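You operate a simulated robot arm through the tools that you are given. There is no shell and no other tool. Be economical: measure what you need, move in short steps, check, and stop when the job is done.

The job below is to be done with a simulated two-armed robot. You get a single attempt, and the scene is never put back.

TASK
Put the bolt box that the kit card names into the kit tote and carry the tote to the workbench.
Fine: draw the lock bar, which stays drawn; open the bolt drawer and shut it again, fingers clear; carry the tote in both hands to the workbench top. Set down upright: what you pick out.

The check looks at the end state, three seconds after you hand in, the way a careful person would. Anything else that was tipped, shoved, dropped, spilled or broken makes it a failure.

THE ROBOT
Two 7-joint arms with two-finger parallel grippers on one trunk, on a base that drives. Base frame: it is fixed to the floor where the robot stands at the start and does not move with it; the origin is under the middle of the robot, x ahead of it, y to its left, z up. Units: m, degrees, N and s.
The left shoulder is at the start at [0.05, 0.161, 1.198], the right one opposite. With the tool pointing down near the work surface each hand reaches from about 0.22 to 0.68 m from the robot's upright axis, wherever it stands, measured 20 degrees to its own side. Places, roughly: bolt drawer [0.8, 0.1, 1.1]; lock bar [0.6, 0, 1.4]; tote [0.5, -0.8, 1]; workbench top [-1.1, -1.1, 0.9]. Payload 3.43 kg a hand.
Tool frame (each hand has its own): the origin (TCP) lies between the finger pads and is the grasp point; the fingertips stand 0.03 m ahead of it; z points along the fingers, y is the line along which they close. The gripper opens to 0.094 m. The fingers are 0.028 m wide and 0.01 m thick; the gripper's body (0.05 by 0.096 m) begins 0.055 m behind the TCP.
Orientation is told as [roll, pitch, yaw] about the base's x, y, z axes, in that order, counted from this pose: with the fingers straight down and closing along the base's y, the tool's x points along the base's -x, its y along +y and its z along -z.

THE INTERFACE
- The arms move only by the tool apply_moves. It takes "left_increments", "right_increments" or both (then of equal length, played together; a hand with none holds still); each is a list of rows, each a list of 7 numbers: the opening, from 0 (shut) to 1 (fully open), then the shift along the base's x, y, z in m, then the turn, a rotation vector about the base's x, y, z in degrees. In form: [[hand, dx, dy, dz, wx, wy, wz], ...]. A call has 1 to 20 rows; each row shifts and turns the commanded pose from where the row before left it. Each row takes 0.2 s and may step no farther than 0.05 m and 8.6 degrees from the row before; otherwise, or with a gripper value out of range, the whole call is refused. Where a pose cannot be reached the arm comes as near as it can. A force on the tool above 40 N (or 10 N above the force at the start of the call, whichever is more), or a blocked arm, ends the call early, and 0.2 s more pass. Each finger travels about 0.045 m/s and halts on what it meets, pressing with about 40 N; the grip force reading is that of the motor and also rises with nothing between the fingers. The clock runs only during rows and for 0.2 s after the last one: add rows that do not move to give the fingers time. It gives the time, the measured TCP pose, the force on the tool (base axes), the opening and the grip force at its end, in the units of the frame above (readings bear some noise), with the torque about the TCP (base axes, N m) and any sound that the robot's microphone picked up.
- Cameras (640 x 400 px; columns grow to the right, rows downward): "scene" is now at [0.1392, -0.0034, 1.3617]; the picture's right is [-0.06, -1.00, 0.00], its down [-0.27, 0.02, -0.96] and it looks along [0.96, -0.06, -0.27] (base axes); focal length 214 px, centre (320, 200). "left" rides on the left gripper at [0.076, -0.014, -0.102] in its tool frame; the picture's right is [0.18, 0.98, 0.00], its down [-0.75, 0.14, -0.64] and it looks along [-0.63, 0.12, 0.77] (tool axes); focal length 243 px, centre (320, 200). "right" rides on the right gripper at [0.076, 0.014, -0.102] in its tool frame; the picture's right is [-0.18, 0.98, 0.00], its down [-0.75, -0.14, -0.64] and it looks along [-0.63, -0.12, 0.77] (tool axes); focal length 243 px, centre (320, 200). There is no depth. A picture from a camera that has moved, and an enlarged one, comes with that camera's place and axes in the base frame and with its lens. The place of the scene camera against the robot may be out by one fixed shift of up to 0.012 m in any direction.
- camera(camera): a new picture of that camera. No time passes.
- slide_trunk(by): slides the trunk up (or, below 0, down) by that many m; the arms and the scene camera ride with it, the base frame stays. It gives what a move gives, with no picture.
- steer(legs): drives the robot by 1 to 6 legs, each [ahead, left, turn to the left] in m, m and degrees, along the robot's own axes; the way and the turn of a leg run together, so that a leg with both is an arc; at most 1.5 m and 180 degrees a leg. The arms and the cameras ride along, it lands a little off, and it stops where it bumps. It gives what a move gives.
- head_to(pan, tilt): turns the head with the scene camera to pan (to the left, within 80 degrees either way) and tilt (down, from -29 to 69), counted from straight ahead of the robot. It gives what a move gives.
- enlarge(camera, box): a new picture of the part [left, top, right, bottom] of that camera's present view, enlarged. No time passes.
- close_job(): hands the job in; it is judged then, once.

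Work in short steps. Places have to be worked out from the pictures, the camera data and where the tool is seen: move nearer, look again, correct. Check each grasp and each placing, and mend what went wrong. You have 120 turns and 100 pictures in all, those below and enlarged ones among them. Open the grippers and draw the arms clear of the work before you hand the job in, unless the task says otherwise; then end with one line.

The tools are called as a command line: name --argument value ..., lists and objects as JSON in quotes. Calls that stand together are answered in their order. apply_moves: Moves the arms, as the interface text tells. Its arguments: {"type":"object","properties":{"left_increments":{"type":"array","items":{"type":"array","items":{"type":"number"}}},"right_increments":{"type":"array","items":{"type":"array","items":{"type":"number"}}}},"required":[]} The other tools are called the same way: slide_trunk (by) slides the trunk up or down; steer (legs) drives the base; head_to (pan, tilt) turns the head that bears the scene camera; camera (camera) takes a picture; enlarge (camera, box) takes an enlarged picture of a part of a camera's view; close_job () hands the job in.

At the start:

```text
t: 0.0
left_eef_pos: [0.3942, 0.1114, 1.0005]
left_tcp_rot: [-0.1, 0.0, 0.0]
left_wrist_force: [0.0, -0.2, 0.0]
left_wrist_torque: [-0.03, -0.01, 0.01]
left_width: 0.0939
left_grasp_force: 0.0
right_eef_pos: [0.3902, -0.2676, 0.9999]
right_tcp_rot: [0.0, 0.1, 0.0]
right_wrist_force: [-0.2, 0.5, -0.4]
right_wrist_torque: [-0.02, -0.01, 0.01]
right_width: 0.0941
right_grasp_force: 0.1
trunk travel left (down, up): [-0.225, 0.042]
robot x, y, heading: [-0.0001, -0.0005, 0.1]
head pan, tilt: [-3.4, 15.9]
```

scene: 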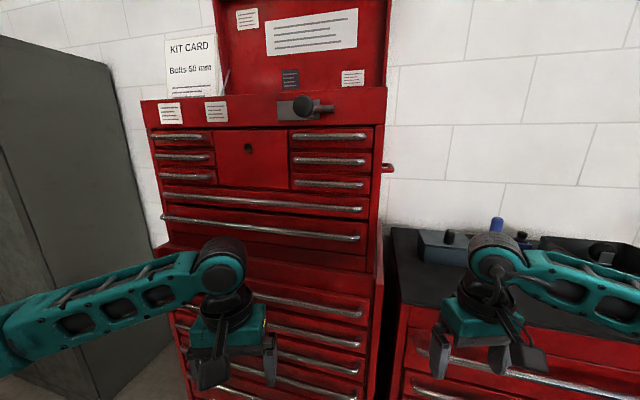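
right: 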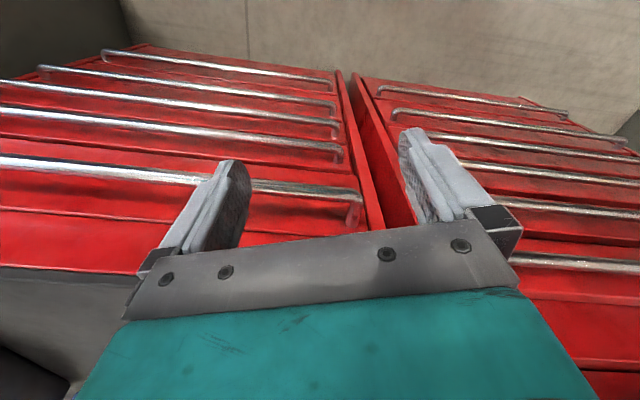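
left: 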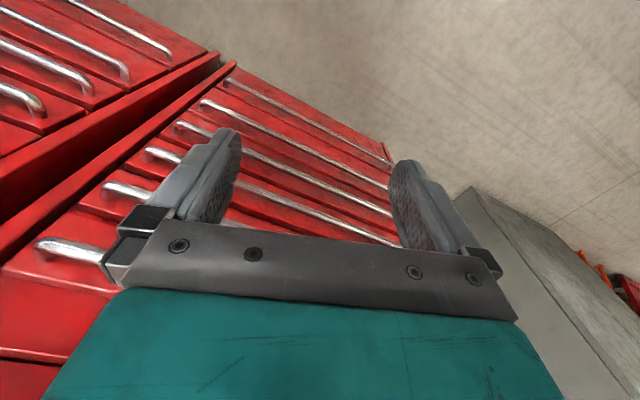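

The scene shows a red chest with a card, labels, and a lock bar knob. I enlarge the card and labels to read them.

enlarge --camera "scene" --box '[140, 0, 400, 130]'

enlarge --camera "scene" --box '[140, 90, 400, 250]'

```text
2.46 times, centred on (270, 65) of scene
camera zoom: at [0.1392, -0.0034, 1.3617], right [-0.06, -1.0, 0.0], down [-0.27, 0.02, -0.96], along [0.96, -0.06, -0.27], focal length 528 px, centre (443, 532)
```

zoom: 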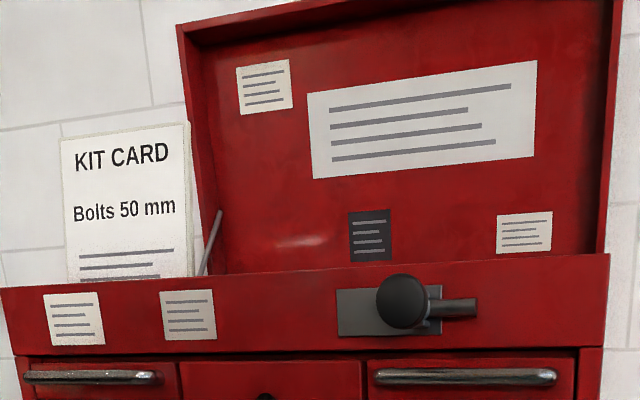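

```text
2.46 times, centred on (270, 170) of scene
camera zoom: at [0.1392, -0.0034, 1.3617], right [-0.06, -1.0, 0.0], down [-0.27, 0.02, -0.96], along [0.96, -0.06, -0.27], focal length 528 px, centre (443, 274)
```

zoom: 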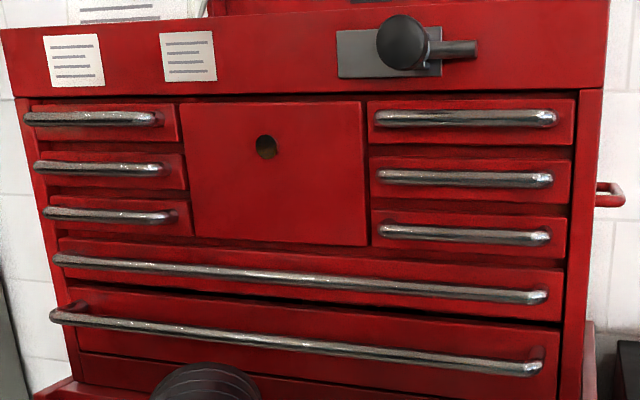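

The card says 50 mm bolts. I look around at the tote and workbench side.

head_to --pan -55 --tilt 25

camera --camera "scene"

head_to --pan -80 --tilt 25

camera --camera "scene"

```text
t: 1.2
left_eef_pos: [0.3942, 0.1106, 0.9999]
left_tcp_rot: [-0.1, 0.1, 0.0]
left_wrist_force: [0.4, -0.3, 0.4]
left_wrist_torque: [-0.02, -0.02, -0.01]
left_width: 0.0939
left_grasp_force: 0.0
right_eef_pos: [0.3888, -0.2687, 1.0003]
right_tcp_rot: [0.0, -0.1, 0.0]
right_wrist_force: [-0.5, -0.8, -0.1]
right_wrist_torque: [0.02, 0.0, 0.03]
right_width: 0.0942
right_grasp_force: 0.1
trunk travel left (down, up): [-0.225, 0.042]
robot x, y, heading: [-0.0017, -0.0015, 0.0]
head pan, tilt: [-55.0, 25.0]
```

```text
94 pictures are left
camera scene: at [0.0989, -0.0733, 1.3469], right [-0.82, -0.57, 0.0], down [-0.24, 0.35, -0.91], along [0.52, -0.74, -0.42], focal length 214 px, centre (320, 200)
```

scene: 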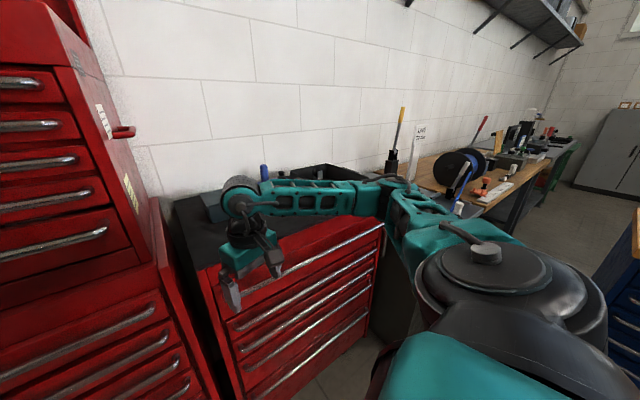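

```text
t: 2.1
left_eef_pos: [0.3945, 0.1116, 1.0009]
left_tcp_rot: [0.0, 0.0, -0.1]
left_wrist_force: [0.4, -0.2, -0.3]
left_wrist_torque: [0.0, -0.01, -0.01]
left_width: 0.0941
left_grasp_force: 0.0
right_eef_pos: [0.3899, -0.2681, 0.9994]
right_tcp_rot: [0.0, 0.1, -0.1]
right_wrist_force: [0.8, -0.5, 0.6]
right_wrist_torque: [0.0, 0.0, 0.01]
right_width: 0.0942
right_grasp_force: 0.0
trunk travel left (down, up): [-0.225, 0.042]
robot x, y, heading: [-0.0028, 0.0003, 0.1]
head pan, tilt: [-80.0, 25.0]
```

```text
93 pictures are left
camera scene: at [0.0621, -0.0886, 1.3468], right [-0.98, -0.17, 0.0], down [-0.07, 0.42, -0.91], along [0.16, -0.89, -0.42], focal length 214 px, centre (320, 200)
```

scene: 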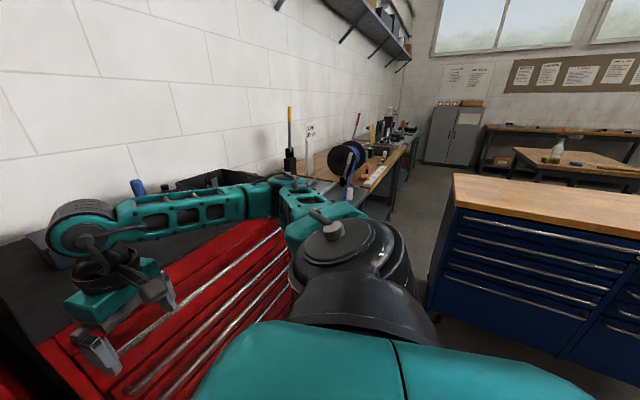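

The tote is on the lower red cabinet to the right, the blue cabinet with wooden top is the workbench. I turn the head back and zoom on the lock and drawers.

head_to --pan 0 --tilt 10

enlarge --camera "scene" --box '[240, 80, 400, 180]'

enlarge --camera "scene" --box '[140, 150, 440, 340]'

```text
t: 3.6
left_eef_pos: [0.3952, 0.1105, 1.0006]
left_tcp_rot: [0.0, 0.0, 0.0]
left_wrist_force: [-0.4, -0.4, -0.6]
left_wrist_torque: [0.01, -0.01, 0.01]
left_width: 0.0941
left_grasp_force: 0.1
right_eef_pos: [0.3891, -0.269, 0.999]
right_tcp_rot: [0.0, 0.0, 0.0]
right_wrist_force: [0.5, 0.2, 1.2]
right_wrist_torque: [-0.01, -0.01, 0.03]
right_width: 0.0942
right_grasp_force: 0.1
trunk travel left (down, up): [-0.225, 0.042]
robot x, y, heading: [-0.0015, 0.0014, -0.1]
head pan, tilt: [0.0, 10.0]
```

```text
4.00 times, centred on (320, 130) of scene
camera zoom: at [0.139, 0.002, 1.3712], right [0.0, -1.0, 0.0], down [-0.17, 0.0, -0.98], along [0.98, 0.0, -0.17], focal length 858 px, centre (320, 480)
```

zoom: 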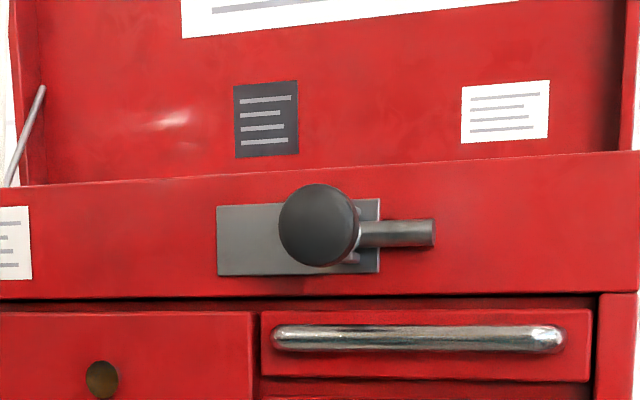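

```text
2.11 times, centred on (290, 245) of scene
camera zoom: at [0.139, 0.002, 1.3712], right [0.0, -1.0, 0.0], down [-0.17, 0.0, -0.98], along [0.98, 0.0, -0.17], focal length 452 px, centre (383, 105)
```

zoom: 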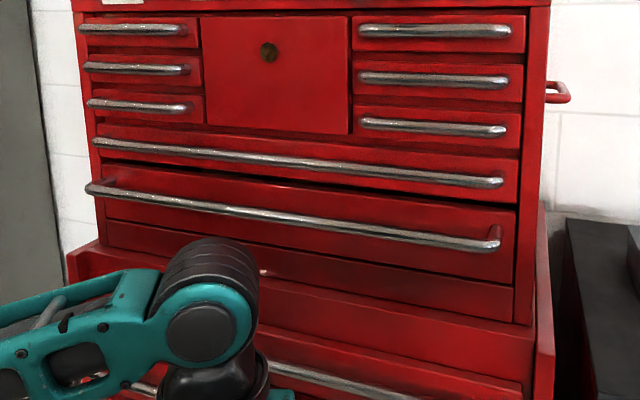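

The lock has a knob on a bar in front of a plate at about [0.6, 0, 1.42]; the lowest wide drawer with the protruding handle seems to be the bolt drawer. I back off 0.15 m for arm room and then bring the right hand up facing forward.

steer --legs '[[-0.15, 0, 0]]'

apply_moves --right_increments '[[1, 0.016, 0.018, 0.036, 0, -8.2, 0], [1, 0.016, 0.018, 0.036, 0, -8.2, 0], [1, 0.016, 0.018, 0.036, 0, -8.2, 0], [1, 0.016, 0.018, 0.036, 0, -8.2, 0], [1, 0.016, 0.018, 0.036, 0, -8.2, 0], [1, 0.016, 0.018, 0.036, 0, -8.2, 0], [1, 0.016, 0.018, 0.036, 0, -8.2, 0], [1, 0.016, 0.018, 0.036, 0, -8.2, 0], [1, 0.016, 0.018, 0.036, 0, -8.2, 0], [1, 0.016, 0.018, 0.036, 0, -8.2, 0], [1, 0.0, 0.018, 0.036, 0, -8, 0]]'

camera --camera "right"

camera --camera "scene"

```text
t: 5.0
left_eef_pos: [0.2469, 0.1109, 1.0004]
left_tcp_rot: [0.0, 0.0, 0.1]
left_wrist_force: [-0.5, -0.1, -0.6]
left_wrist_torque: [0.0, -0.04, -0.01]
left_width: 0.0938
left_grasp_force: 0.1
right_eef_pos: [0.2403, -0.267, 0.9999]
right_tcp_rot: [0.0, 0.0, 0.0]
right_wrist_force: [0.2, 0.4, 0.6]
right_wrist_torque: [0.02, -0.02, -0.02]
right_width: 0.0941
right_grasp_force: 0.1
trunk travel left (down, up): [-0.225, 0.042]
robot x, y, heading: [-0.148, -0.0014, 0.0]
head pan, tilt: [0.0, 10.0]
```

```text
t: 7.4
left_eef_pos: [0.2446, 0.111, 0.9993]
left_tcp_rot: [0.0, 0.0, 0.1]
left_wrist_force: [0.4, -0.1, -0.3]
left_wrist_torque: [-0.01, -0.03, -0.03]
left_width: 0.0941
left_grasp_force: 0.0
right_eef_pos: [0.4013, -0.0691, 1.3961]
right_tcp_rot: [-159.5, -89.8, 159.5]
right_wrist_force: [0.3, 0.2, 0.7]
right_wrist_torque: [0.01, 0.01, 0.01]
right_width: 0.0938
right_grasp_force: 0.0
trunk travel left (down, up): [-0.225, 0.042]
robot x, y, heading: [-0.147, 0.0002, 0.1]
head pan, tilt: [0.0, 10.0]
```

```text
90 pictures are left
camera right: at [0.2977, -0.0555, 1.3204], right [0.0, 0.98, 0.18], down [-0.64, -0.14, 0.75], along [0.76, -0.12, 0.63], focal length 243 px, centre (320, 200)
```

right: 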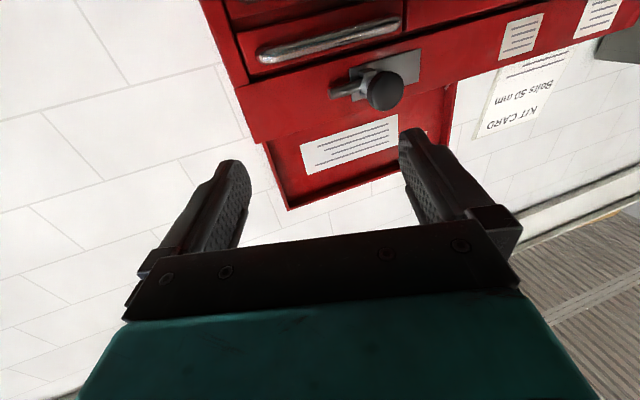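

```text
89 pictures are left
camera scene: at [-0.0099, 0.0026, 1.3712], right [0.0, -1.0, 0.0], down [-0.17, 0.0, -0.98], along [0.98, 0.0, -0.17], focal length 214 px, centre (320, 200)
```

scene: 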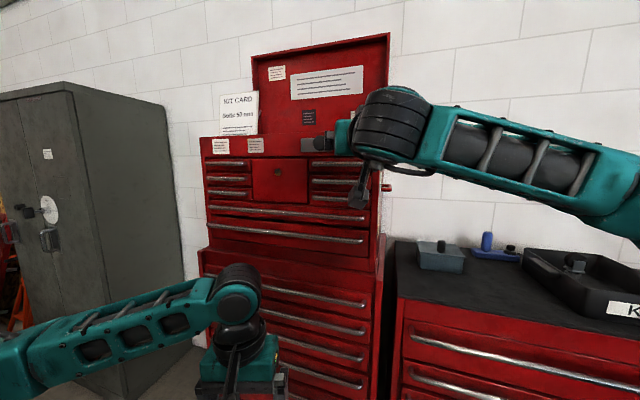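

The knob shows in both views; triangulating gives about [0.62, 0.005, 1.425]. I zoom to see how it is built, and at the tote side.

enlarge --camera "right" --box '[300, 30, 460, 130]'

enlarge --camera "scene" --box '[400, 220, 640, 370]'

```text
4.00 times, centred on (380, 80) of right
camera zoom: at [0.2977, -0.0555, 1.3204], right [0.0, 0.98, 0.18], down [-0.64, -0.14, 0.75], along [0.76, -0.12, 0.63], focal length 970 px, centre (80, 680)
```

zoom: 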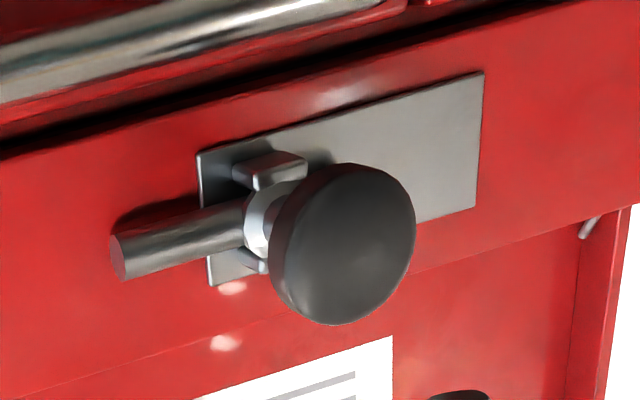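

```text
2.67 times, centred on (520, 295) of scene
camera zoom: at [-0.0099, 0.0026, 1.3712], right [0.0, -1.0, 0.0], down [-0.17, 0.0, -0.98], along [0.98, 0.0, -0.17], focal length 572 px, centre (-213, -53)
```

zoom: 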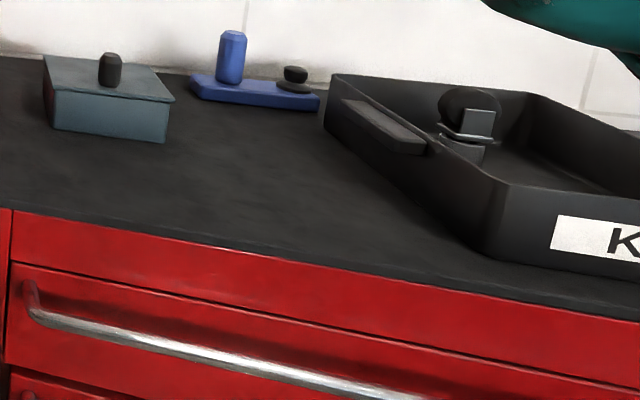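

The bar sits in guides on the right of the plate with bare plate to the left, so drawing is presumably leftwards. The chest front is yawed about 17.5° (right side nearer). I align the right hand with it at a standoff in front of the knob and look again.

apply_moves --right_increments '[[1, 0.025, 0.026, 0.007, 0, 0, -4.4], [1, 0.025, 0.026, 0.007, 0, 0, -4.4], [1, 0.025, 0.026, 0.007, 0, 0, -4.4], [1, 0.025, 0.026, 0.008, 0, 0, -4.3], [1, 0, 0, 0, 0, 0, 0]]'

camera --camera "right"

enlarge --camera "scene" --box '[260, 90, 420, 190]'

```text
t: 8.6
left_eef_pos: [0.2449, 0.111, 0.9997]
left_tcp_rot: [-0.1, 0.0, 0.0]
left_wrist_force: [0.0, -0.1, 0.1]
left_wrist_torque: [0.0, 0.02, 0.0]
left_width: 0.0941
left_grasp_force: 0.0
right_eef_pos: [0.501, 0.0335, 1.4263]
right_tcp_rot: [-141.3, -90.1, 123.7]
right_wrist_force: [-0.5, 1.1, 0.2]
right_wrist_torque: [-0.01, -0.01, 0.03]
right_width: 0.0939
right_grasp_force: 0.0
trunk travel left (down, up): [-0.225, 0.042]
robot x, y, heading: [-0.1449, 0.0006, -0.1]
head pan, tilt: [0.0, 10.0]
```

```text
86 pictures are left
camera right: at [0.4068, 0.0776, 1.3502], right [0.3, 0.94, 0.18], down [-0.66, 0.06, 0.75], along [0.7, -0.34, 0.63], focal length 243 px, centre (320, 200)
```

right: 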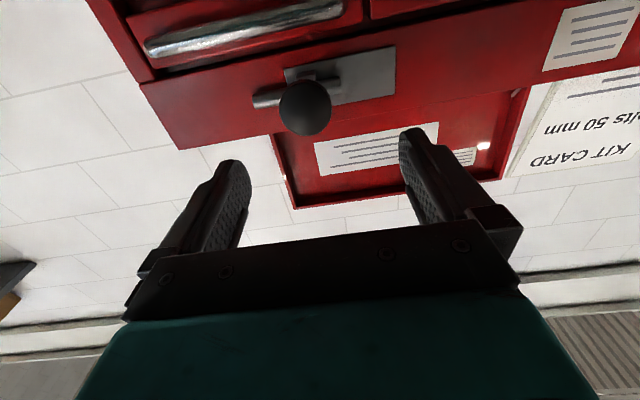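

```text
4.00 times, centred on (340, 140) of scene
camera zoom: at [-0.0096, 0.0014, 1.3712], right [0.0, -1.0, 0.0], down [-0.17, 0.0, -0.98], along [0.98, 0.0, -0.17], focal length 858 px, centre (240, 440)
```

zoom: 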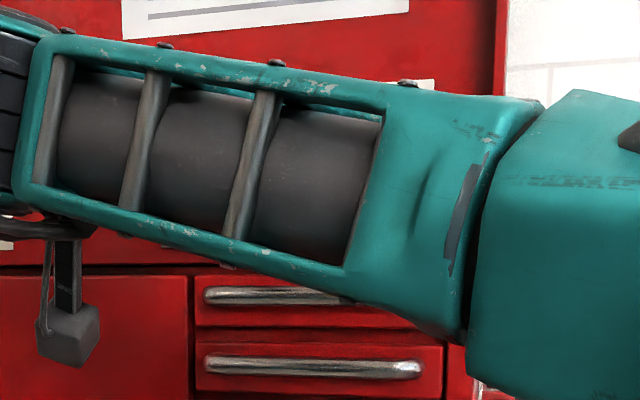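

Intersecting the two wrist views puts the knob at about [0.582, -0.001, 1.412]. I center on it, advance so only the fingertips straddle it, and look.

apply_moves --right_increments '[[1, -0.003, -0.008, -0.014, 0, 0, 0], [1, 0.019, -0.006, 0, 0, 0, 0], [1, 0.019, -0.006, 0, 0, 0, 0], [1, 0.014, -0.0045, 0, 0, 0, 0], [1, 0, 0, 0, 0, 0, 0]]'

camera --camera "right"

```text
t: 9.8
left_eef_pos: [0.2456, 0.1117, 1.0001]
left_tcp_rot: [-0.1, 0.0, 0.1]
left_wrist_force: [-0.6, 0.0, 0.0]
left_wrist_torque: [0.02, 0.0, -0.03]
left_width: 0.0941
left_grasp_force: 0.0
right_eef_pos: [0.5506, 0.0087, 1.41]
right_tcp_rot: [-57.7, -90.0, 40.3]
right_wrist_force: [-0.5, 0.7, 0.2]
right_wrist_torque: [0.0, 0.0, 0.0]
right_width: 0.0939
right_grasp_force: 0.1
trunk travel left (down, up): [-0.225, 0.042]
robot x, y, heading: [-0.1486, -0.0022, 0.1]
head pan, tilt: [0.0, 10.0]
```

```text
84 pictures are left
camera right: at [0.4556, 0.0534, 1.3349], right [0.3, 0.94, 0.18], down [-0.65, 0.06, 0.75], along [0.7, -0.34, 0.63], focal length 243 px, centre (320, 200)
```

right: 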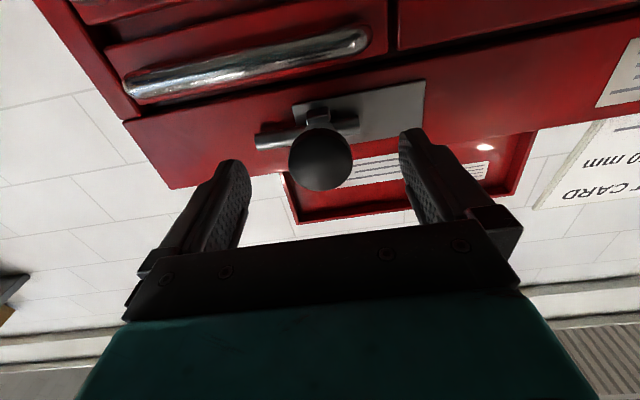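

Knob centered, about 33 mm ahead of the TCP. I advance 18 mm and close on it.

apply_moves --right_increments '[[1, 0.009, -0.003, 0.003, 0, 0, 0], [1, 0.008, -0.003, 0, 0, 0, 0], [0.3, 0, 0, 0, 0, 0, 0], [0.3, 0, 0, 0, 0, 0, 0], [0.3, 0, 0, 0, 0, 0, 0], [0.3, 0, 0, 0, 0, 0, 0]]'

camera --camera "right"

```text
t: 11.2
left_eef_pos: [0.2468, 0.1114, 0.9995]
left_tcp_rot: [0.0, 0.0, 0.1]
left_wrist_force: [-0.4, 0.2, 0.6]
left_wrist_torque: [0.02, -0.03, -0.03]
left_width: 0.094
left_grasp_force: 0.1
right_eef_pos: [0.5582, 0.0065, 1.4143]
right_tcp_rot: [-91.1, -90.0, 73.6]
right_wrist_force: [0.7, 0.9, -0.4]
right_wrist_torque: [0.02, -0.06, -0.1]
right_width: 0.0395
right_grasp_force: 30.7
right hand out of reach, approached as far as the arm can: row 2
trunk travel left (down, up): [-0.225, 0.042]
robot x, y, heading: [-0.1501, 0.0035, 0.1]
head pan, tilt: [0.0, 10.0]
```

```text
83 pictures are left
camera right: at [0.4644, 0.0505, 1.338], right [0.29, 0.94, 0.18], down [-0.65, 0.06, 0.75], along [0.7, -0.34, 0.63], focal length 243 px, centre (320, 200)
```

right: 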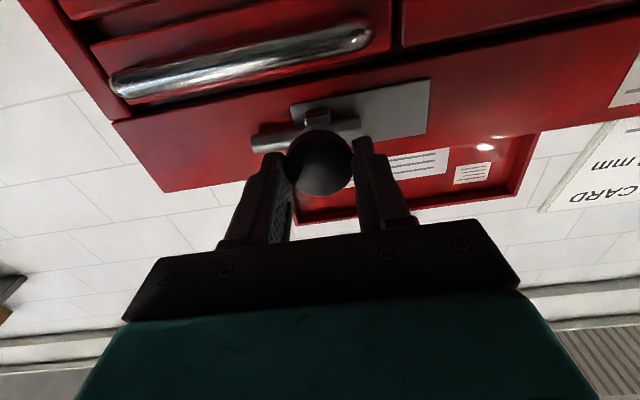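

Gripped the knob (39.5 mm) but the arm is at its reach limit. I release, retract 10 cm, drive 10 cm ahead, then re-approach.

apply_moves --right_increments '[[1, 0, 0, 0, 0, 0, 0], [1, 0, 0, 0, 0, 0, 0], [1, 0, 0, 0, 0, 0, 0], [1, -0.032, 0.01, 0, 0, 0, 0], [1, -0.032, 0.01, 0, 0, 0, 0], [1, -0.032, 0.01, 0, 0, 0, 0]]'

steer --legs '[[0.1, 0, 0]]'

camera --camera "right"

```text
t: 12.6
left_eef_pos: [0.2457, 0.1111, 1.0004]
left_tcp_rot: [0.1, 0.0, 0.1]
left_wrist_force: [0.9, -0.5, 0.3]
left_wrist_torque: [0.02, -0.02, 0.03]
left_width: 0.094
left_grasp_force: 0.0
right_eef_pos: [0.4617, 0.0369, 1.414]
right_tcp_rot: [139.7, -90.0, -157.0]
right_wrist_force: [0.3, 0.9, 0.1]
right_wrist_torque: [-0.03, 0.03, -0.01]
right_width: 0.0938
right_grasp_force: 0.1
trunk travel left (down, up): [-0.225, 0.042]
robot x, y, heading: [-0.15, -0.0009, -0.0]
head pan, tilt: [0.0, 10.0]
```

```text
t: 13.7
left_eef_pos: [0.3457, 0.1115, 0.9991]
left_tcp_rot: [0.0, 0.1, 0.2]
left_wrist_force: [1.2, 0.0, 0.6]
left_wrist_torque: [0.0, -0.01, 0.0]
left_width: 0.094
left_grasp_force: 0.0
right_eef_pos: [0.5633, 0.0375, 1.4128]
right_tcp_rot: [-39.6, -89.9, 22.2]
right_wrist_force: [0.2, -0.5, 0.3]
right_wrist_torque: [0.0, -0.03, -0.01]
right_width: 0.094
right_grasp_force: 0.1
trunk travel left (down, up): [-0.225, 0.042]
robot x, y, heading: [-0.0489, 0.0017, 0.1]
head pan, tilt: [0.0, 10.0]
```

```text
82 pictures are left
camera right: at [0.4692, 0.0815, 1.3378], right [0.3, 0.94, 0.18], down [-0.65, 0.06, 0.75], along [0.7, -0.34, 0.63], focal length 243 px, centre (320, 200)
```

right: 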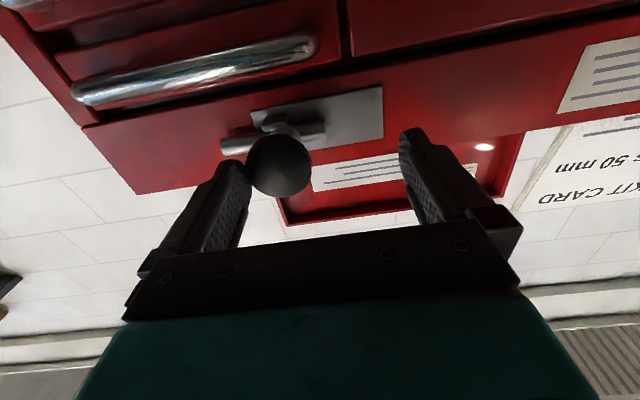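

The knob is just inside the fingers; I shift right ~3 cm to center, step in slightly, and close.

apply_moves --right_increments '[[1, -0.009, -0.03, 0.001, 0, 0, 0], [1, 0.012, -0.004, 0, 0, 0, 0], [0.3, 0, 0, 0, 0, 0, 0], [0.3, 0, 0, 0, 0, 0, 0], [0.3, 0, 0, 0, 0, 0, 0], [0.3, 0, 0, 0, 0, 0, 0]]'

apply_moves --right_increments '[[0.3, 0.003, 0.0095, 0, 0, 0, 0], [0.3, 0.003, 0.0095, 0, 0, 0, 0]]'

camera --camera "right"

```text
t: 15.1
left_eef_pos: [0.3456, 0.1108, 1.0003]
left_tcp_rot: [0.0, 0.1, 0.2]
left_wrist_force: [0.1, 0.5, -0.3]
left_wrist_torque: [-0.01, 0.02, -0.02]
left_width: 0.0938
left_grasp_force: 0.1
right_eef_pos: [0.5666, 0.0037, 1.4151]
right_tcp_rot: [-89.2, -89.8, 71.8]
right_wrist_force: [1.8, 2.8, 1.7]
right_wrist_torque: [0.04, -0.03, -0.05]
right_width: 0.0396
right_grasp_force: 31.3
trunk travel left (down, up): [-0.225, 0.042]
robot x, y, heading: [-0.0488, -0.0008, 0.3]
head pan, tilt: [0.0, 10.0]
```

```text
t: 15.7
left_eef_pos: [0.346, 0.112, 1.0]
left_tcp_rot: [0.0, -0.1, 0.1]
left_wrist_force: [-0.1, 0.0, -0.8]
left_wrist_torque: [0.01, 0.01, 0.01]
left_width: 0.0939
left_grasp_force: 0.1
right_eef_pos: [0.5709, 0.0216, 1.4154]
right_tcp_rot: [-75.8, -90.0, 58.2]
right_wrist_force: [-0.3, -0.4, 2.1]
right_wrist_torque: [0.0, 0.39, -0.75]
right_width: 0.0393
right_grasp_force: 45.7
trunk travel left (down, up): [-0.225, 0.042]
robot x, y, heading: [-0.0444, 0.0005, 0.3]
head pan, tilt: [0.0, 10.0]
```

```text
81 pictures are left
camera right: at [0.4773, 0.0659, 1.3389], right [0.3, 0.94, 0.18], down [-0.65, 0.06, 0.75], along [0.7, -0.34, 0.63], focal length 243 px, centre (320, 200)
```

right: 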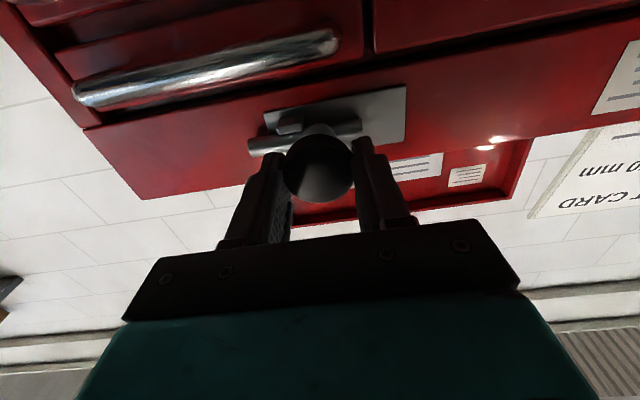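

The bar slides left freely (1.9 cm so far). I continue in small steps until it stops.

apply_moves --right_increments '[[0.3, 0.003, 0.0095, 0, 0, 0, 0], [0.3, 0.003, 0.0095, 0, 0, 0, 0], [0.3, 0.003, 0.0095, 0, 0, 0, 0]]'

camera --camera "right"

```text
t: 16.5
left_eef_pos: [0.343, 0.1079, 1.0005]
left_tcp_rot: [0.2, -0.1, 0.1]
left_wrist_force: [-0.3, -0.3, -0.7]
left_wrist_torque: [-0.02, 0.03, -0.02]
left_width: 0.0939
left_grasp_force: 0.1
right_eef_pos: [0.5797, 0.0429, 1.4144]
right_tcp_rot: [47.6, -89.7, -65.8]
right_wrist_force: [-19.7, -22.4, -13.9]
right_wrist_torque: [-0.41, -0.74, 0.2]
right_width: 0.0394
right_grasp_force: 45.3
trunk travel left (down, up): [-0.225, 0.042]
robot x, y, heading: [-0.053, 0.0007, 0.2]
head pan, tilt: [0.0, 10.0]
```

```text
80 pictures are left
camera right: at [0.4846, 0.0884, 1.3394], right [0.3, 0.93, 0.19], down [-0.65, 0.06, 0.76], along [0.69, -0.35, 0.63], focal length 243 px, centre (320, 200)
```

right: 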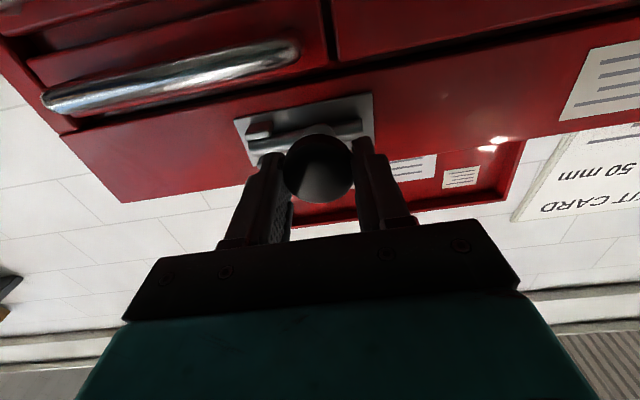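

Travel stopped at about 4 cm with ~30 N: the bar is drawn to its end. I release and back straight off, then look.

apply_moves --right_increments '[[0.3, -0.001, -0.004, 0, 0, 0, 0], [1, 0, 0, 0, 0, 0, 0], [1, 0, 0, 0, 0, 0, 0], [1, 0, 0, 0, 0, 0, 0], [1, 0, 0, 0, 0, 0, 0], [1, -0.03, 0.009, 0, 0, 0, 0], [1, -0.03, 0.009, 0, 0, 0, 0], [1, -0.03, 0.009, 0, 0, 0, 0]]'

camera --camera "right"

```text
t: 18.3
left_eef_pos: [0.3457, 0.1114, 1.0003]
left_tcp_rot: [0.0, 0.0, 0.1]
left_wrist_force: [-0.5, -0.9, 0.8]
left_wrist_torque: [-0.02, 0.0, 0.03]
left_width: 0.094
left_grasp_force: 0.1
right_eef_pos: [0.4887, 0.0742, 1.4142]
right_tcp_rot: [-167.3, -90.0, 149.6]
right_wrist_force: [0.9, 0.3, -0.8]
right_wrist_torque: [0.04, 0.0, 0.01]
right_width: 0.0941
right_grasp_force: 0.1
trunk travel left (down, up): [-0.225, 0.042]
robot x, y, heading: [-0.0421, -0.0008, -0.1]
head pan, tilt: [0.0, 10.0]
```

```text
79 pictures are left
camera right: at [0.3941, 0.1187, 1.3385], right [0.3, 0.94, 0.18], down [-0.66, 0.06, 0.75], along [0.7, -0.34, 0.63], focal length 243 px, centre (320, 200)
```

right: 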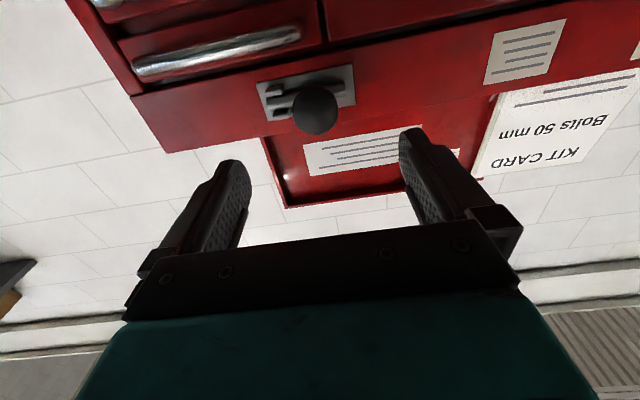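

The bar stays drawn. Now I bring the right arm back down to its side, then the left hand forward with fingers closing vertically for the drawer handle (estimated [0.614, 0.10, 1.15]).

apply_moves --right_increments '[[1, -0.03, -0.02, 0, 0, 0, 5.83], [1, -0.03, -0.02, 0, 0, 0, 5.83], [1, -0.03, -0.02, 0, 0, 0, 5.84], [1, -0.008, -0.027, -0.026, 0, 8.18, 0], [1, -0.008, -0.027, -0.026, 0, 8.18, 0], [1, -0.008, -0.027, -0.026, 0, 8.18, 0], [1, -0.008, -0.027, -0.026, 0, 8.18, 0], [1, -0.008, -0.027, -0.026, 0, 8.18, 0], [1, -0.008, -0.027, -0.026, 0, 8.18, 0], [1, -0.008, -0.027, -0.026, 0, 8.18, 0], [1, -0.008, -0.027, -0.026, 0, 8.18, 0], [1, -0.008, -0.027, -0.026, 0, 8.18, 0], [1, -0.008, -0.027, -0.026, 0, 8.18, 0], [1, -0.008, -0.027, -0.026, 0, 8.18, 0]]'

apply_moves --left_increments '[[1, 0.005, 0.0015, 0.0088, 4.948, -4.948, -4.948], [1, 0.005, 0.0015, 0.0088, 4.948, -4.948, -4.948], [1, 0.005, 0.0015, 0.0088, 4.948, -4.948, -4.948], [1, 0.005, 0.0015, 0.0088, 4.948, -4.948, -4.948], [1, 0.005, 0.0015, 0.0088, 4.948, -4.948, -4.948], [1, 0.005, 0.0015, 0.0088, 4.948, -4.948, -4.948], [1, 0.005, 0.0015, 0.0088, 4.948, -4.948, -4.948], [1, 0.005, 0.0015, 0.0088, 4.948, -4.948, -4.948], [1, 0.005, 0.0015, 0.0088, 4.948, -4.948, -4.948], [1, 0.005, 0.0015, 0.0088, 4.948, -4.948, -4.948], [1, 0.005, 0.0015, 0.0088, 4.948, -4.948, -4.948], [1, 0.005, 0.0015, 0.0088, 4.948, -4.948, -4.948], [1, 0.005, 0.0015, 0.0088, 4.948, -4.948, -4.948], [1, 0.005, 0.0015, 0.0088, 4.948, -4.948, -4.948], [1, 0.006, 0.0015, 0.0088, 0, 0, -5.83], [1, 0.006, 0.0015, 0.0088, 0, 0, -5.83], [1, 0.006, 0.0015, 0.0088, 0, 0, -5.84]]'

camera --camera "left"

camera --camera "scene"

```text
t: 21.3
left_eef_pos: [0.3461, 0.1123, 0.9992]
left_tcp_rot: [0.0, 0.1, 0.0]
left_wrist_force: [0.3, 0.6, -0.9]
left_wrist_torque: [-0.02, -0.01, -0.01]
left_width: 0.0938
left_grasp_force: 0.0
right_eef_pos: [0.3122, -0.2833, 1.1291]
right_tcp_rot: [0.1, 0.0, 0.0]
right_wrist_force: [0.0, 0.3, 1.0]
right_wrist_torque: [0.01, 0.0, 0.0]
right_width: 0.0939
right_grasp_force: 0.2
trunk travel left (down, up): [-0.225, 0.042]
robot x, y, heading: [-0.0465, 0.0026, 0.3]
head pan, tilt: [0.0, 10.0]
```

```text
t: 24.9
left_eef_pos: [0.4338, 0.1371, 1.1495]
left_tcp_rot: [90.0, -0.1, -107.6]
left_wrist_force: [0.8, 0.1, -0.2]
left_wrist_torque: [-0.01, 0.04, -0.01]
left_width: 0.0941
left_grasp_force: 0.1
right_eef_pos: [0.311, -0.282, 1.1295]
right_tcp_rot: [-0.1, 0.0, 0.0]
right_wrist_force: [0.0, -0.1, 0.0]
right_wrist_torque: [0.03, 0.01, -0.01]
right_width: 0.0939
right_grasp_force: 0.0
trunk travel left (down, up): [-0.225, 0.042]
robot x, y, heading: [-0.0459, -0.0005, 0.2]
head pan, tilt: [0.0, 10.0]
```

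```text
78 pictures are left
camera left: at [0.3581, 0.2419, 1.1334], right [0.06, 0.18, 0.98], down [-0.84, -0.52, 0.14], along [0.54, -0.83, 0.12], focal length 243 px, centre (320, 200)
```

left: 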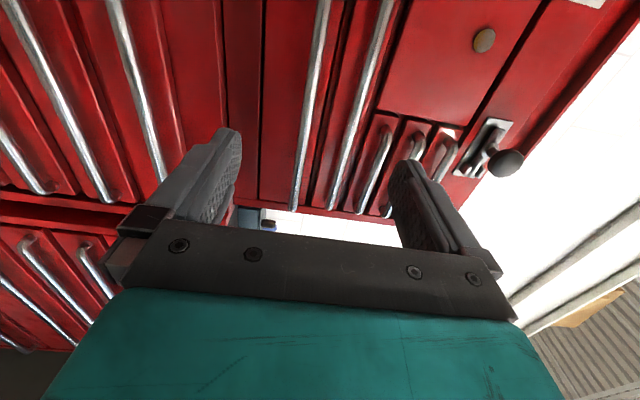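

```text
77 pictures are left
camera scene: at [0.0899, 0.0026, 1.3712], right [0.0, -1.0, 0.0], down [-0.17, 0.0, -0.98], along [0.98, 0.0, -0.17], focal length 214 px, centre (320, 200)
```

scene: 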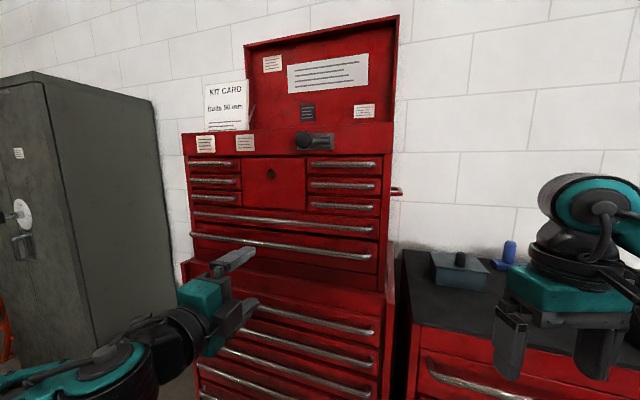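

The left hand faces the chest with the target handle centered between the fingers (z≈1.142). I advance 11 cm and look again.

apply_moves --left_increments '[[1, 0.035, -0.011, -0.003, 0, 0, 0], [1, 0.035, -0.011, -0.003, 0, 0, 0], [1, 0.035, -0.011, -0.002, 0, 0, 0], [1, 0, 0, 0, 0, 0, 0]]'

camera --camera "left"

enlarge --camera "scene" --box '[160, 180, 400, 330]'

```text
t: 25.9
left_eef_pos: [0.5381, 0.1051, 1.1426]
left_tcp_rot: [90.0, -0.1, -107.5]
left_wrist_force: [0.4, -0.5, 0.3]
left_wrist_torque: [0.01, -0.01, -0.01]
left_width: 0.094
left_grasp_force: 0.1
right_eef_pos: [0.3122, -0.2836, 1.1295]
right_tcp_rot: [0.0, 0.1, 0.0]
right_wrist_force: [-0.2, 0.5, -0.2]
right_wrist_torque: [0.0, 0.02, -0.01]
right_width: 0.0942
right_grasp_force: 0.1
trunk travel left (down, up): [-0.225, 0.042]
robot x, y, heading: [-0.047, 0.0012, 0.1]
head pan, tilt: [0.0, 10.0]
```

```text
76 pictures are left
camera left: at [0.4631, 0.2091, 1.1257], right [0.06, 0.18, 0.98], down [-0.84, -0.53, 0.14], along [0.54, -0.83, 0.12], focal length 243 px, centre (320, 200)
```

left: 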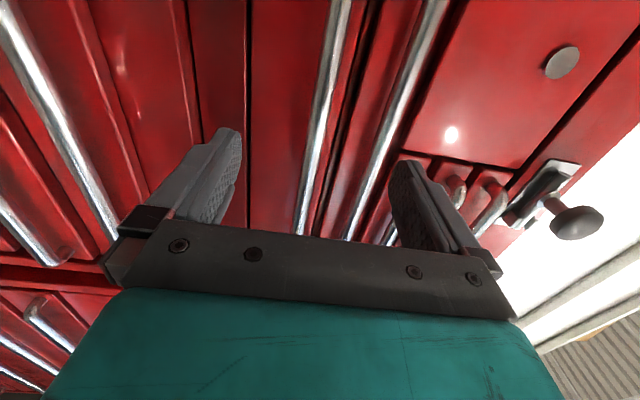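

```text
2.67 times, centred on (280, 255) of scene
camera zoom: at [0.0898, 0.0025, 1.3713], right [0.0, -1.0, 0.0], down [-0.17, 0.0, -0.98], along [0.98, 0.0, -0.17], focal length 572 px, centre (427, 53)
```

zoom: 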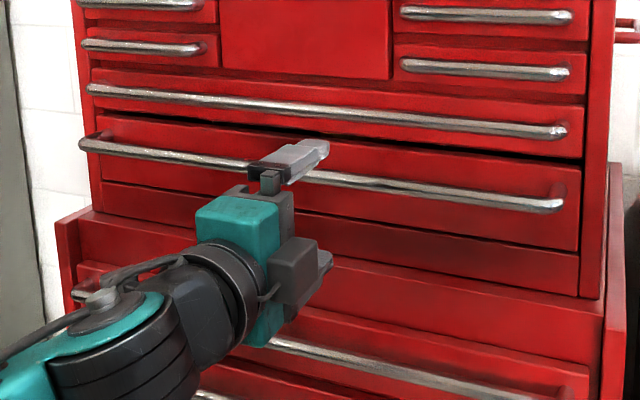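

Handle estimated ~10 cm ahead of the TCP at z≈1.142. I advance another 6 cm and recheck.

apply_moves --left_increments '[[1, 0.029, -0.009, 0, 0, 0, 0], [1, 0.029, -0.009, 0, 0, 0, 0], [1, 0, 0, 0, 0, 0, 0]]'

camera --camera "left"

enlarge --camera "scene" --box '[200, 200, 360, 300]'

```text
t: 26.7
left_eef_pos: [0.5968, 0.0854, 1.1419]
left_tcp_rot: [90.0, -0.1, -107.5]
left_wrist_force: [0.0, -0.5, -0.8]
left_wrist_torque: [0.0, -0.02, 0.01]
left_width: 0.0942
left_grasp_force: 0.0
right_eef_pos: [0.3119, -0.2841, 1.1284]
right_tcp_rot: [0.1, 0.0, 0.0]
right_wrist_force: [-0.5, 0.3, 0.1]
right_wrist_torque: [0.01, 0.0, 0.0]
right_width: 0.0941
right_grasp_force: 0.0
trunk travel left (down, up): [-0.225, 0.042]
robot x, y, heading: [-0.0483, 0.0003, -0.0]
head pan, tilt: [0.0, 10.0]
```

```text
74 pictures are left
camera left: at [0.5216, 0.1906, 1.1254], right [0.06, 0.18, 0.98], down [-0.84, -0.53, 0.14], along [0.54, -0.83, 0.12], focal length 243 px, centre (320, 200)
```

left: 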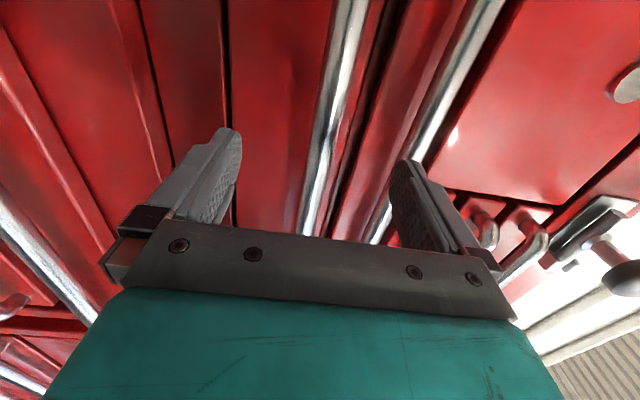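

```text
4.00 times, centred on (280, 250) of scene
camera zoom: at [0.0898, 0.0025, 1.3712], right [0.0, -1.0, 0.0], down [-0.17, 0.0, -0.98], along [0.98, 0.0, -0.17], focal length 858 px, centre (480, 0)
```

zoom: 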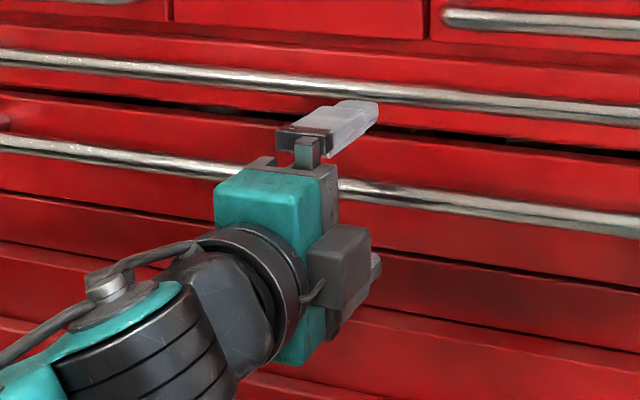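

The handle is nearly between the fingers. I narrow the opening to avoid the handle above, advance 2 cm, and close.

apply_moves --left_increments '[[0.55, 0, 0, 0, 0, 0, 0], [0.55, 0, 0, 0, 0, 0, 0], [0.55, 0, 0, 0, 0, 0, 0], [0.55, 0.0095, -0.003, 0, 0, 0, 0], [0.55, 0.0095, -0.003, 0, 0, 0, 0], [0.55, 0, 0, 0, 0, 0, 0]]'

camera --camera "left"

```text
t: 27.8
left_eef_pos: [0.6014, 0.0857, 1.1414]
left_tcp_rot: [90.3, 0.0, -107.7]
left_wrist_force: [-29.7, 11.1, -1.7]
left_wrist_torque: [-0.4, -0.8, -0.36]
left_width: 0.0509
left_grasp_force: 0.1
right_eef_pos: [0.3077, -0.2792, 1.1307]
right_tcp_rot: [0.0, -0.3, 0.2]
right_wrist_force: [-0.6, -0.1, -0.4]
right_wrist_torque: [-0.03, -0.02, 0.02]
right_width: 0.0941
right_grasp_force: 0.0
trunk travel left (down, up): [-0.225, 0.042]
robot x, y, heading: [-0.0487, 0.0009, 0.5]
head pan, tilt: [0.0, 10.0]
stopped in row 5 (left hand): the force on the tool passed its limit (the readings are from after the stop); the commanded pose is now the measured one
```

```text
72 pictures are left
camera left: at [0.5257, 0.1903, 1.1259], right [0.05, 0.18, 0.98], down [-0.84, -0.52, 0.14], along [0.54, -0.83, 0.12], focal length 243 px, centre (320, 200)
```

left: 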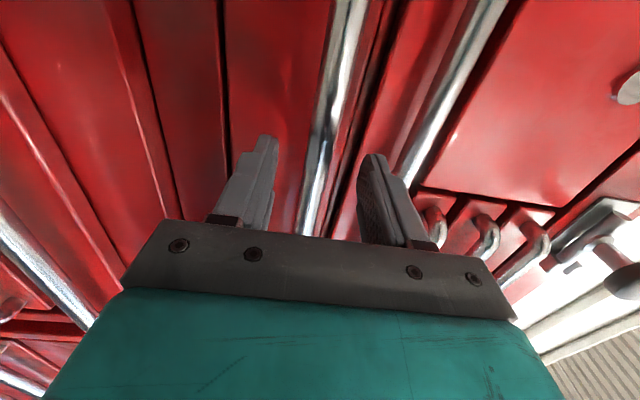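

The fingertips touched the drawer front, with the handle between them. I back off 4 mm and close.

apply_moves --left_increments '[[0.55, -0.004, 0.0012, 0, 0, 0, 0], [0.0, 0, 0, 0, 0, 0, 0], [0.0, 0, 0, 0, 0, 0, 0], [0.0, 0, 0, 0, 0, 0, 0], [0.0, 0, 0, 0, 0, 0, 0]]'

camera --camera "left"

```text
t: 29.0
left_eef_pos: [0.6019, 0.084, 1.14]
left_tcp_rot: [89.9, 0.1, -107.7]
left_wrist_force: [5.2, -2.7, 4.8]
left_wrist_torque: [-0.03, -0.09, 0.01]
left_width: 0.0156
left_grasp_force: 44.8
right_eef_pos: [0.3113, -0.2817, 1.1289]
right_tcp_rot: [0.1, 0.0, 0.1]
right_wrist_force: [0.3, 0.0, -0.6]
right_wrist_torque: [0.02, 0.0, 0.02]
right_width: 0.0941
right_grasp_force: 0.0
trunk travel left (down, up): [-0.225, 0.042]
robot x, y, heading: [-0.0451, -0.0014, 0.1]
head pan, tilt: [0.0, 10.0]
```

```text
71 pictures are left
camera left: at [0.5267, 0.1883, 1.1242], right [0.06, 0.17, 0.98], down [-0.84, -0.52, 0.14], along [0.54, -0.83, 0.12], focal length 243 px, centre (320, 200)
```

left: 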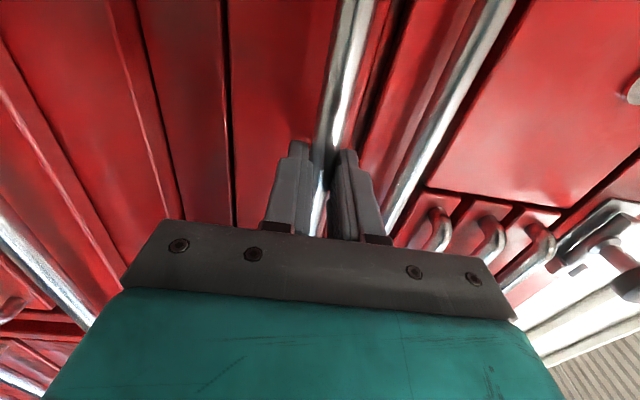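

The bar is gripped at 15.6 mm. I pull along the chest normal by 6 cm and check forces.

apply_moves --left_increments '[[0, -0.019, 0.006, 0, 0, 0, 0], [0, -0.019, 0.006, 0, 0, 0, 0], [0, -0.019, 0.006, 0, 0, 0, 0]]'

camera --camera "scene"

```text
t: 29.8
left_eef_pos: [0.5439, 0.1023, 1.1392]
left_tcp_rot: [89.9, 0.0, -107.5]
left_wrist_force: [-2.0, 3.7, 2.8]
left_wrist_torque: [0.08, -0.06, -0.88]
left_width: 0.0157
left_grasp_force: 45.1
right_eef_pos: [0.3115, -0.2812, 1.1296]
right_tcp_rot: [-0.1, -0.1, 0.0]
right_wrist_force: [-0.7, 0.2, 1.1]
right_wrist_torque: [-0.01, -0.03, 0.0]
right_width: 0.0941
right_grasp_force: 0.1
trunk travel left (down, up): [-0.225, 0.042]
robot x, y, heading: [-0.0471, 0.0006, 0.2]
head pan, tilt: [0.0, 10.0]
```

```text
70 pictures are left
camera scene: at [0.0886, 0.0035, 1.3713], right [0.0, -1.0, 0.0], down [-0.17, 0.0, -0.98], along [0.98, 0.0, -0.17], focal length 214 px, centre (320, 200)
```

scene: 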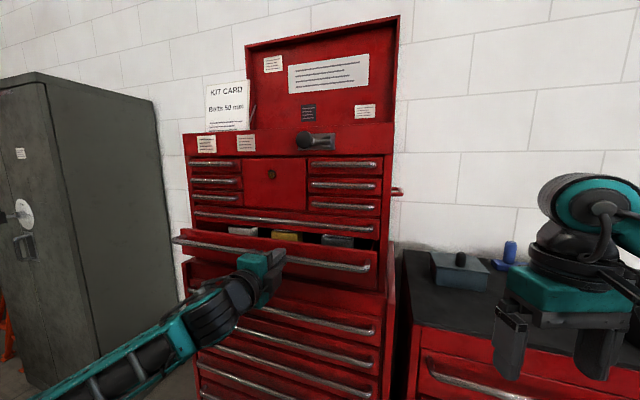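

The drawer opens smoothly with boxes inside. I pull 12 cm more and tilt the head down.

apply_moves --left_increments '[[0, -0.019, 0.006, 0, 0, 0, 0], [0, -0.019, 0.006, 0, 0, 0, 0], [0, -0.019, 0.006, 0, 0, 0, 0], [0, -0.019, 0.006, 0, 0, 0, 0], [0, -0.019, 0.006, 0, 0, 0, 0], [0, -0.019, 0.006, 0, 0, 0, 0]]'

head_to --pan 0 --tilt 30

camera --camera "scene"

```text
t: 31.2
left_eef_pos: [0.4296, 0.1394, 1.1404]
left_tcp_rot: [89.8, 0.0, -107.7]
left_wrist_force: [-1.3, 3.7, 3.6]
left_wrist_torque: [0.06, -0.08, 0.08]
left_width: 0.0155
left_grasp_force: 45.5
right_eef_pos: [0.3099, -0.2813, 1.1287]
right_tcp_rot: [0.1, -0.1, 0.1]
right_wrist_force: [0.1, -0.3, 0.2]
right_wrist_torque: [0.0, 0.0, 0.01]
right_width: 0.0939
right_grasp_force: 0.0
trunk travel left (down, up): [-0.225, 0.042]
robot x, y, heading: [-0.0456, 0.0005, 0.2]
head pan, tilt: [0.0, 10.0]
```

```text
t: 32.1
left_eef_pos: [0.4312, 0.1394, 1.14]
left_tcp_rot: [89.9, 0.0, -107.6]
left_wrist_force: [-0.7, 4.5, 1.6]
left_wrist_torque: [0.03, -0.05, 0.73]
left_width: 0.0155
left_grasp_force: 45.2
right_eef_pos: [0.31, -0.2819, 1.1288]
right_tcp_rot: [0.0, 0.0, 0.1]
right_wrist_force: [-0.3, 0.0, 0.4]
right_wrist_torque: [0.01, -0.01, -0.03]
right_width: 0.094
right_grasp_force: 0.0
trunk travel left (down, up): [-0.225, 0.042]
robot x, y, heading: [-0.0462, -0.0032, 0.2]
head pan, tilt: [0.0, 30.0]
```

```text
69 pictures are left
camera scene: at [0.0865, 0.0034, 1.339], right [0.0, -1.0, 0.0], down [-0.5, 0.0, -0.87], along [0.87, 0.0, -0.5], focal length 214 px, centre (320, 200)
```

scene: 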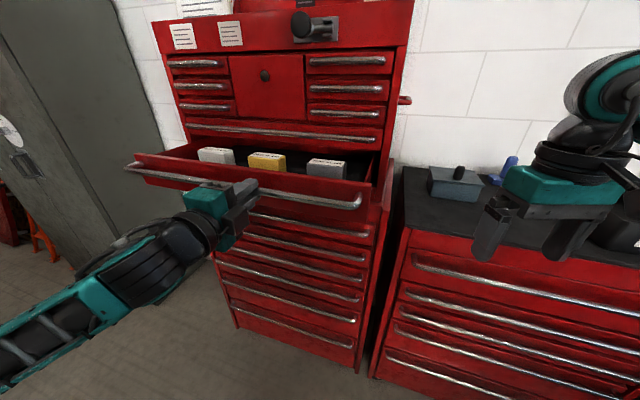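

Three boxes (white, yellow, grey) are visible. I zoom in to read their labels.

enlarge --camera "scene" --box '[170, 130, 370, 215]'

```text
3.20 times, centred on (270, 172) of scene
camera zoom: at [0.0865, 0.0034, 1.339], right [0.0, -1.0, 0.0], down [-0.5, 0.0, -0.87], along [0.87, 0.0, -0.5], focal length 686 px, centre (480, 288)
```

zoom: 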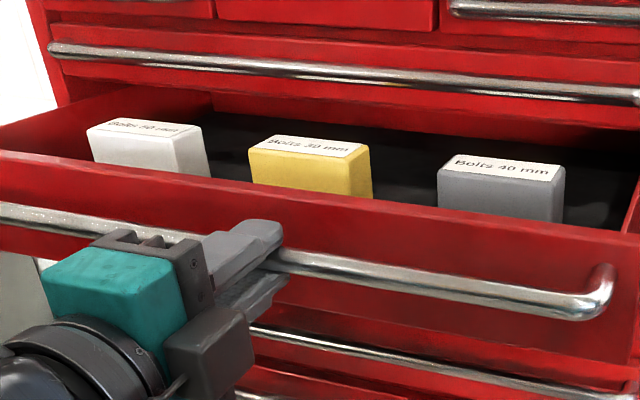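

enlarge --camera "scene" --box '[192, 140, 292, 190]'

enlarge --camera "scene" --box '[195, 160, 235, 180]'

```text
6.40 times, centred on (242, 165) of scene
camera zoom: at [0.0865, 0.0034, 1.339], right [0.0, -1.0, 0.0], down [-0.5, 0.0, -0.87], along [0.87, 0.0, -0.5], focal length 1373 px, centre (819, 424)
```

zoom: 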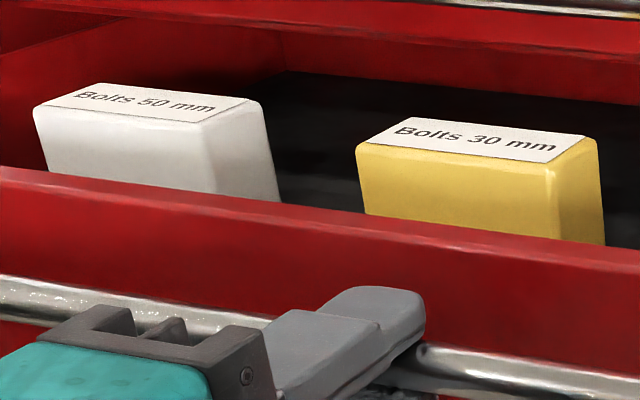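

```text
16.00 times, centred on (215, 170) of scene
camera zoom: at [0.0865, 0.0034, 1.339], right [0.0, -1.0, 0.0], down [-0.5, 0.0, -0.87], along [0.87, 0.0, -0.5], focal length 3432 px, centre (2000, 680)
```

zoom: 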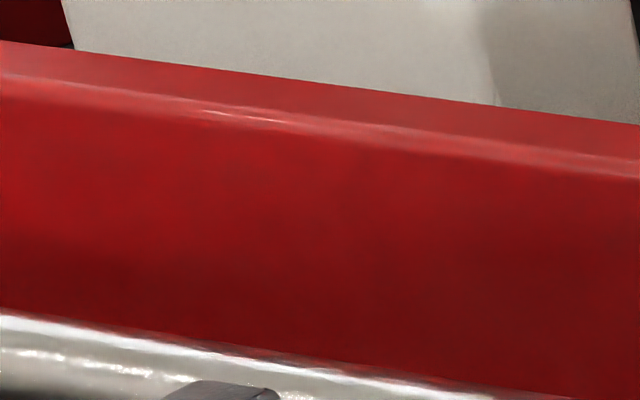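

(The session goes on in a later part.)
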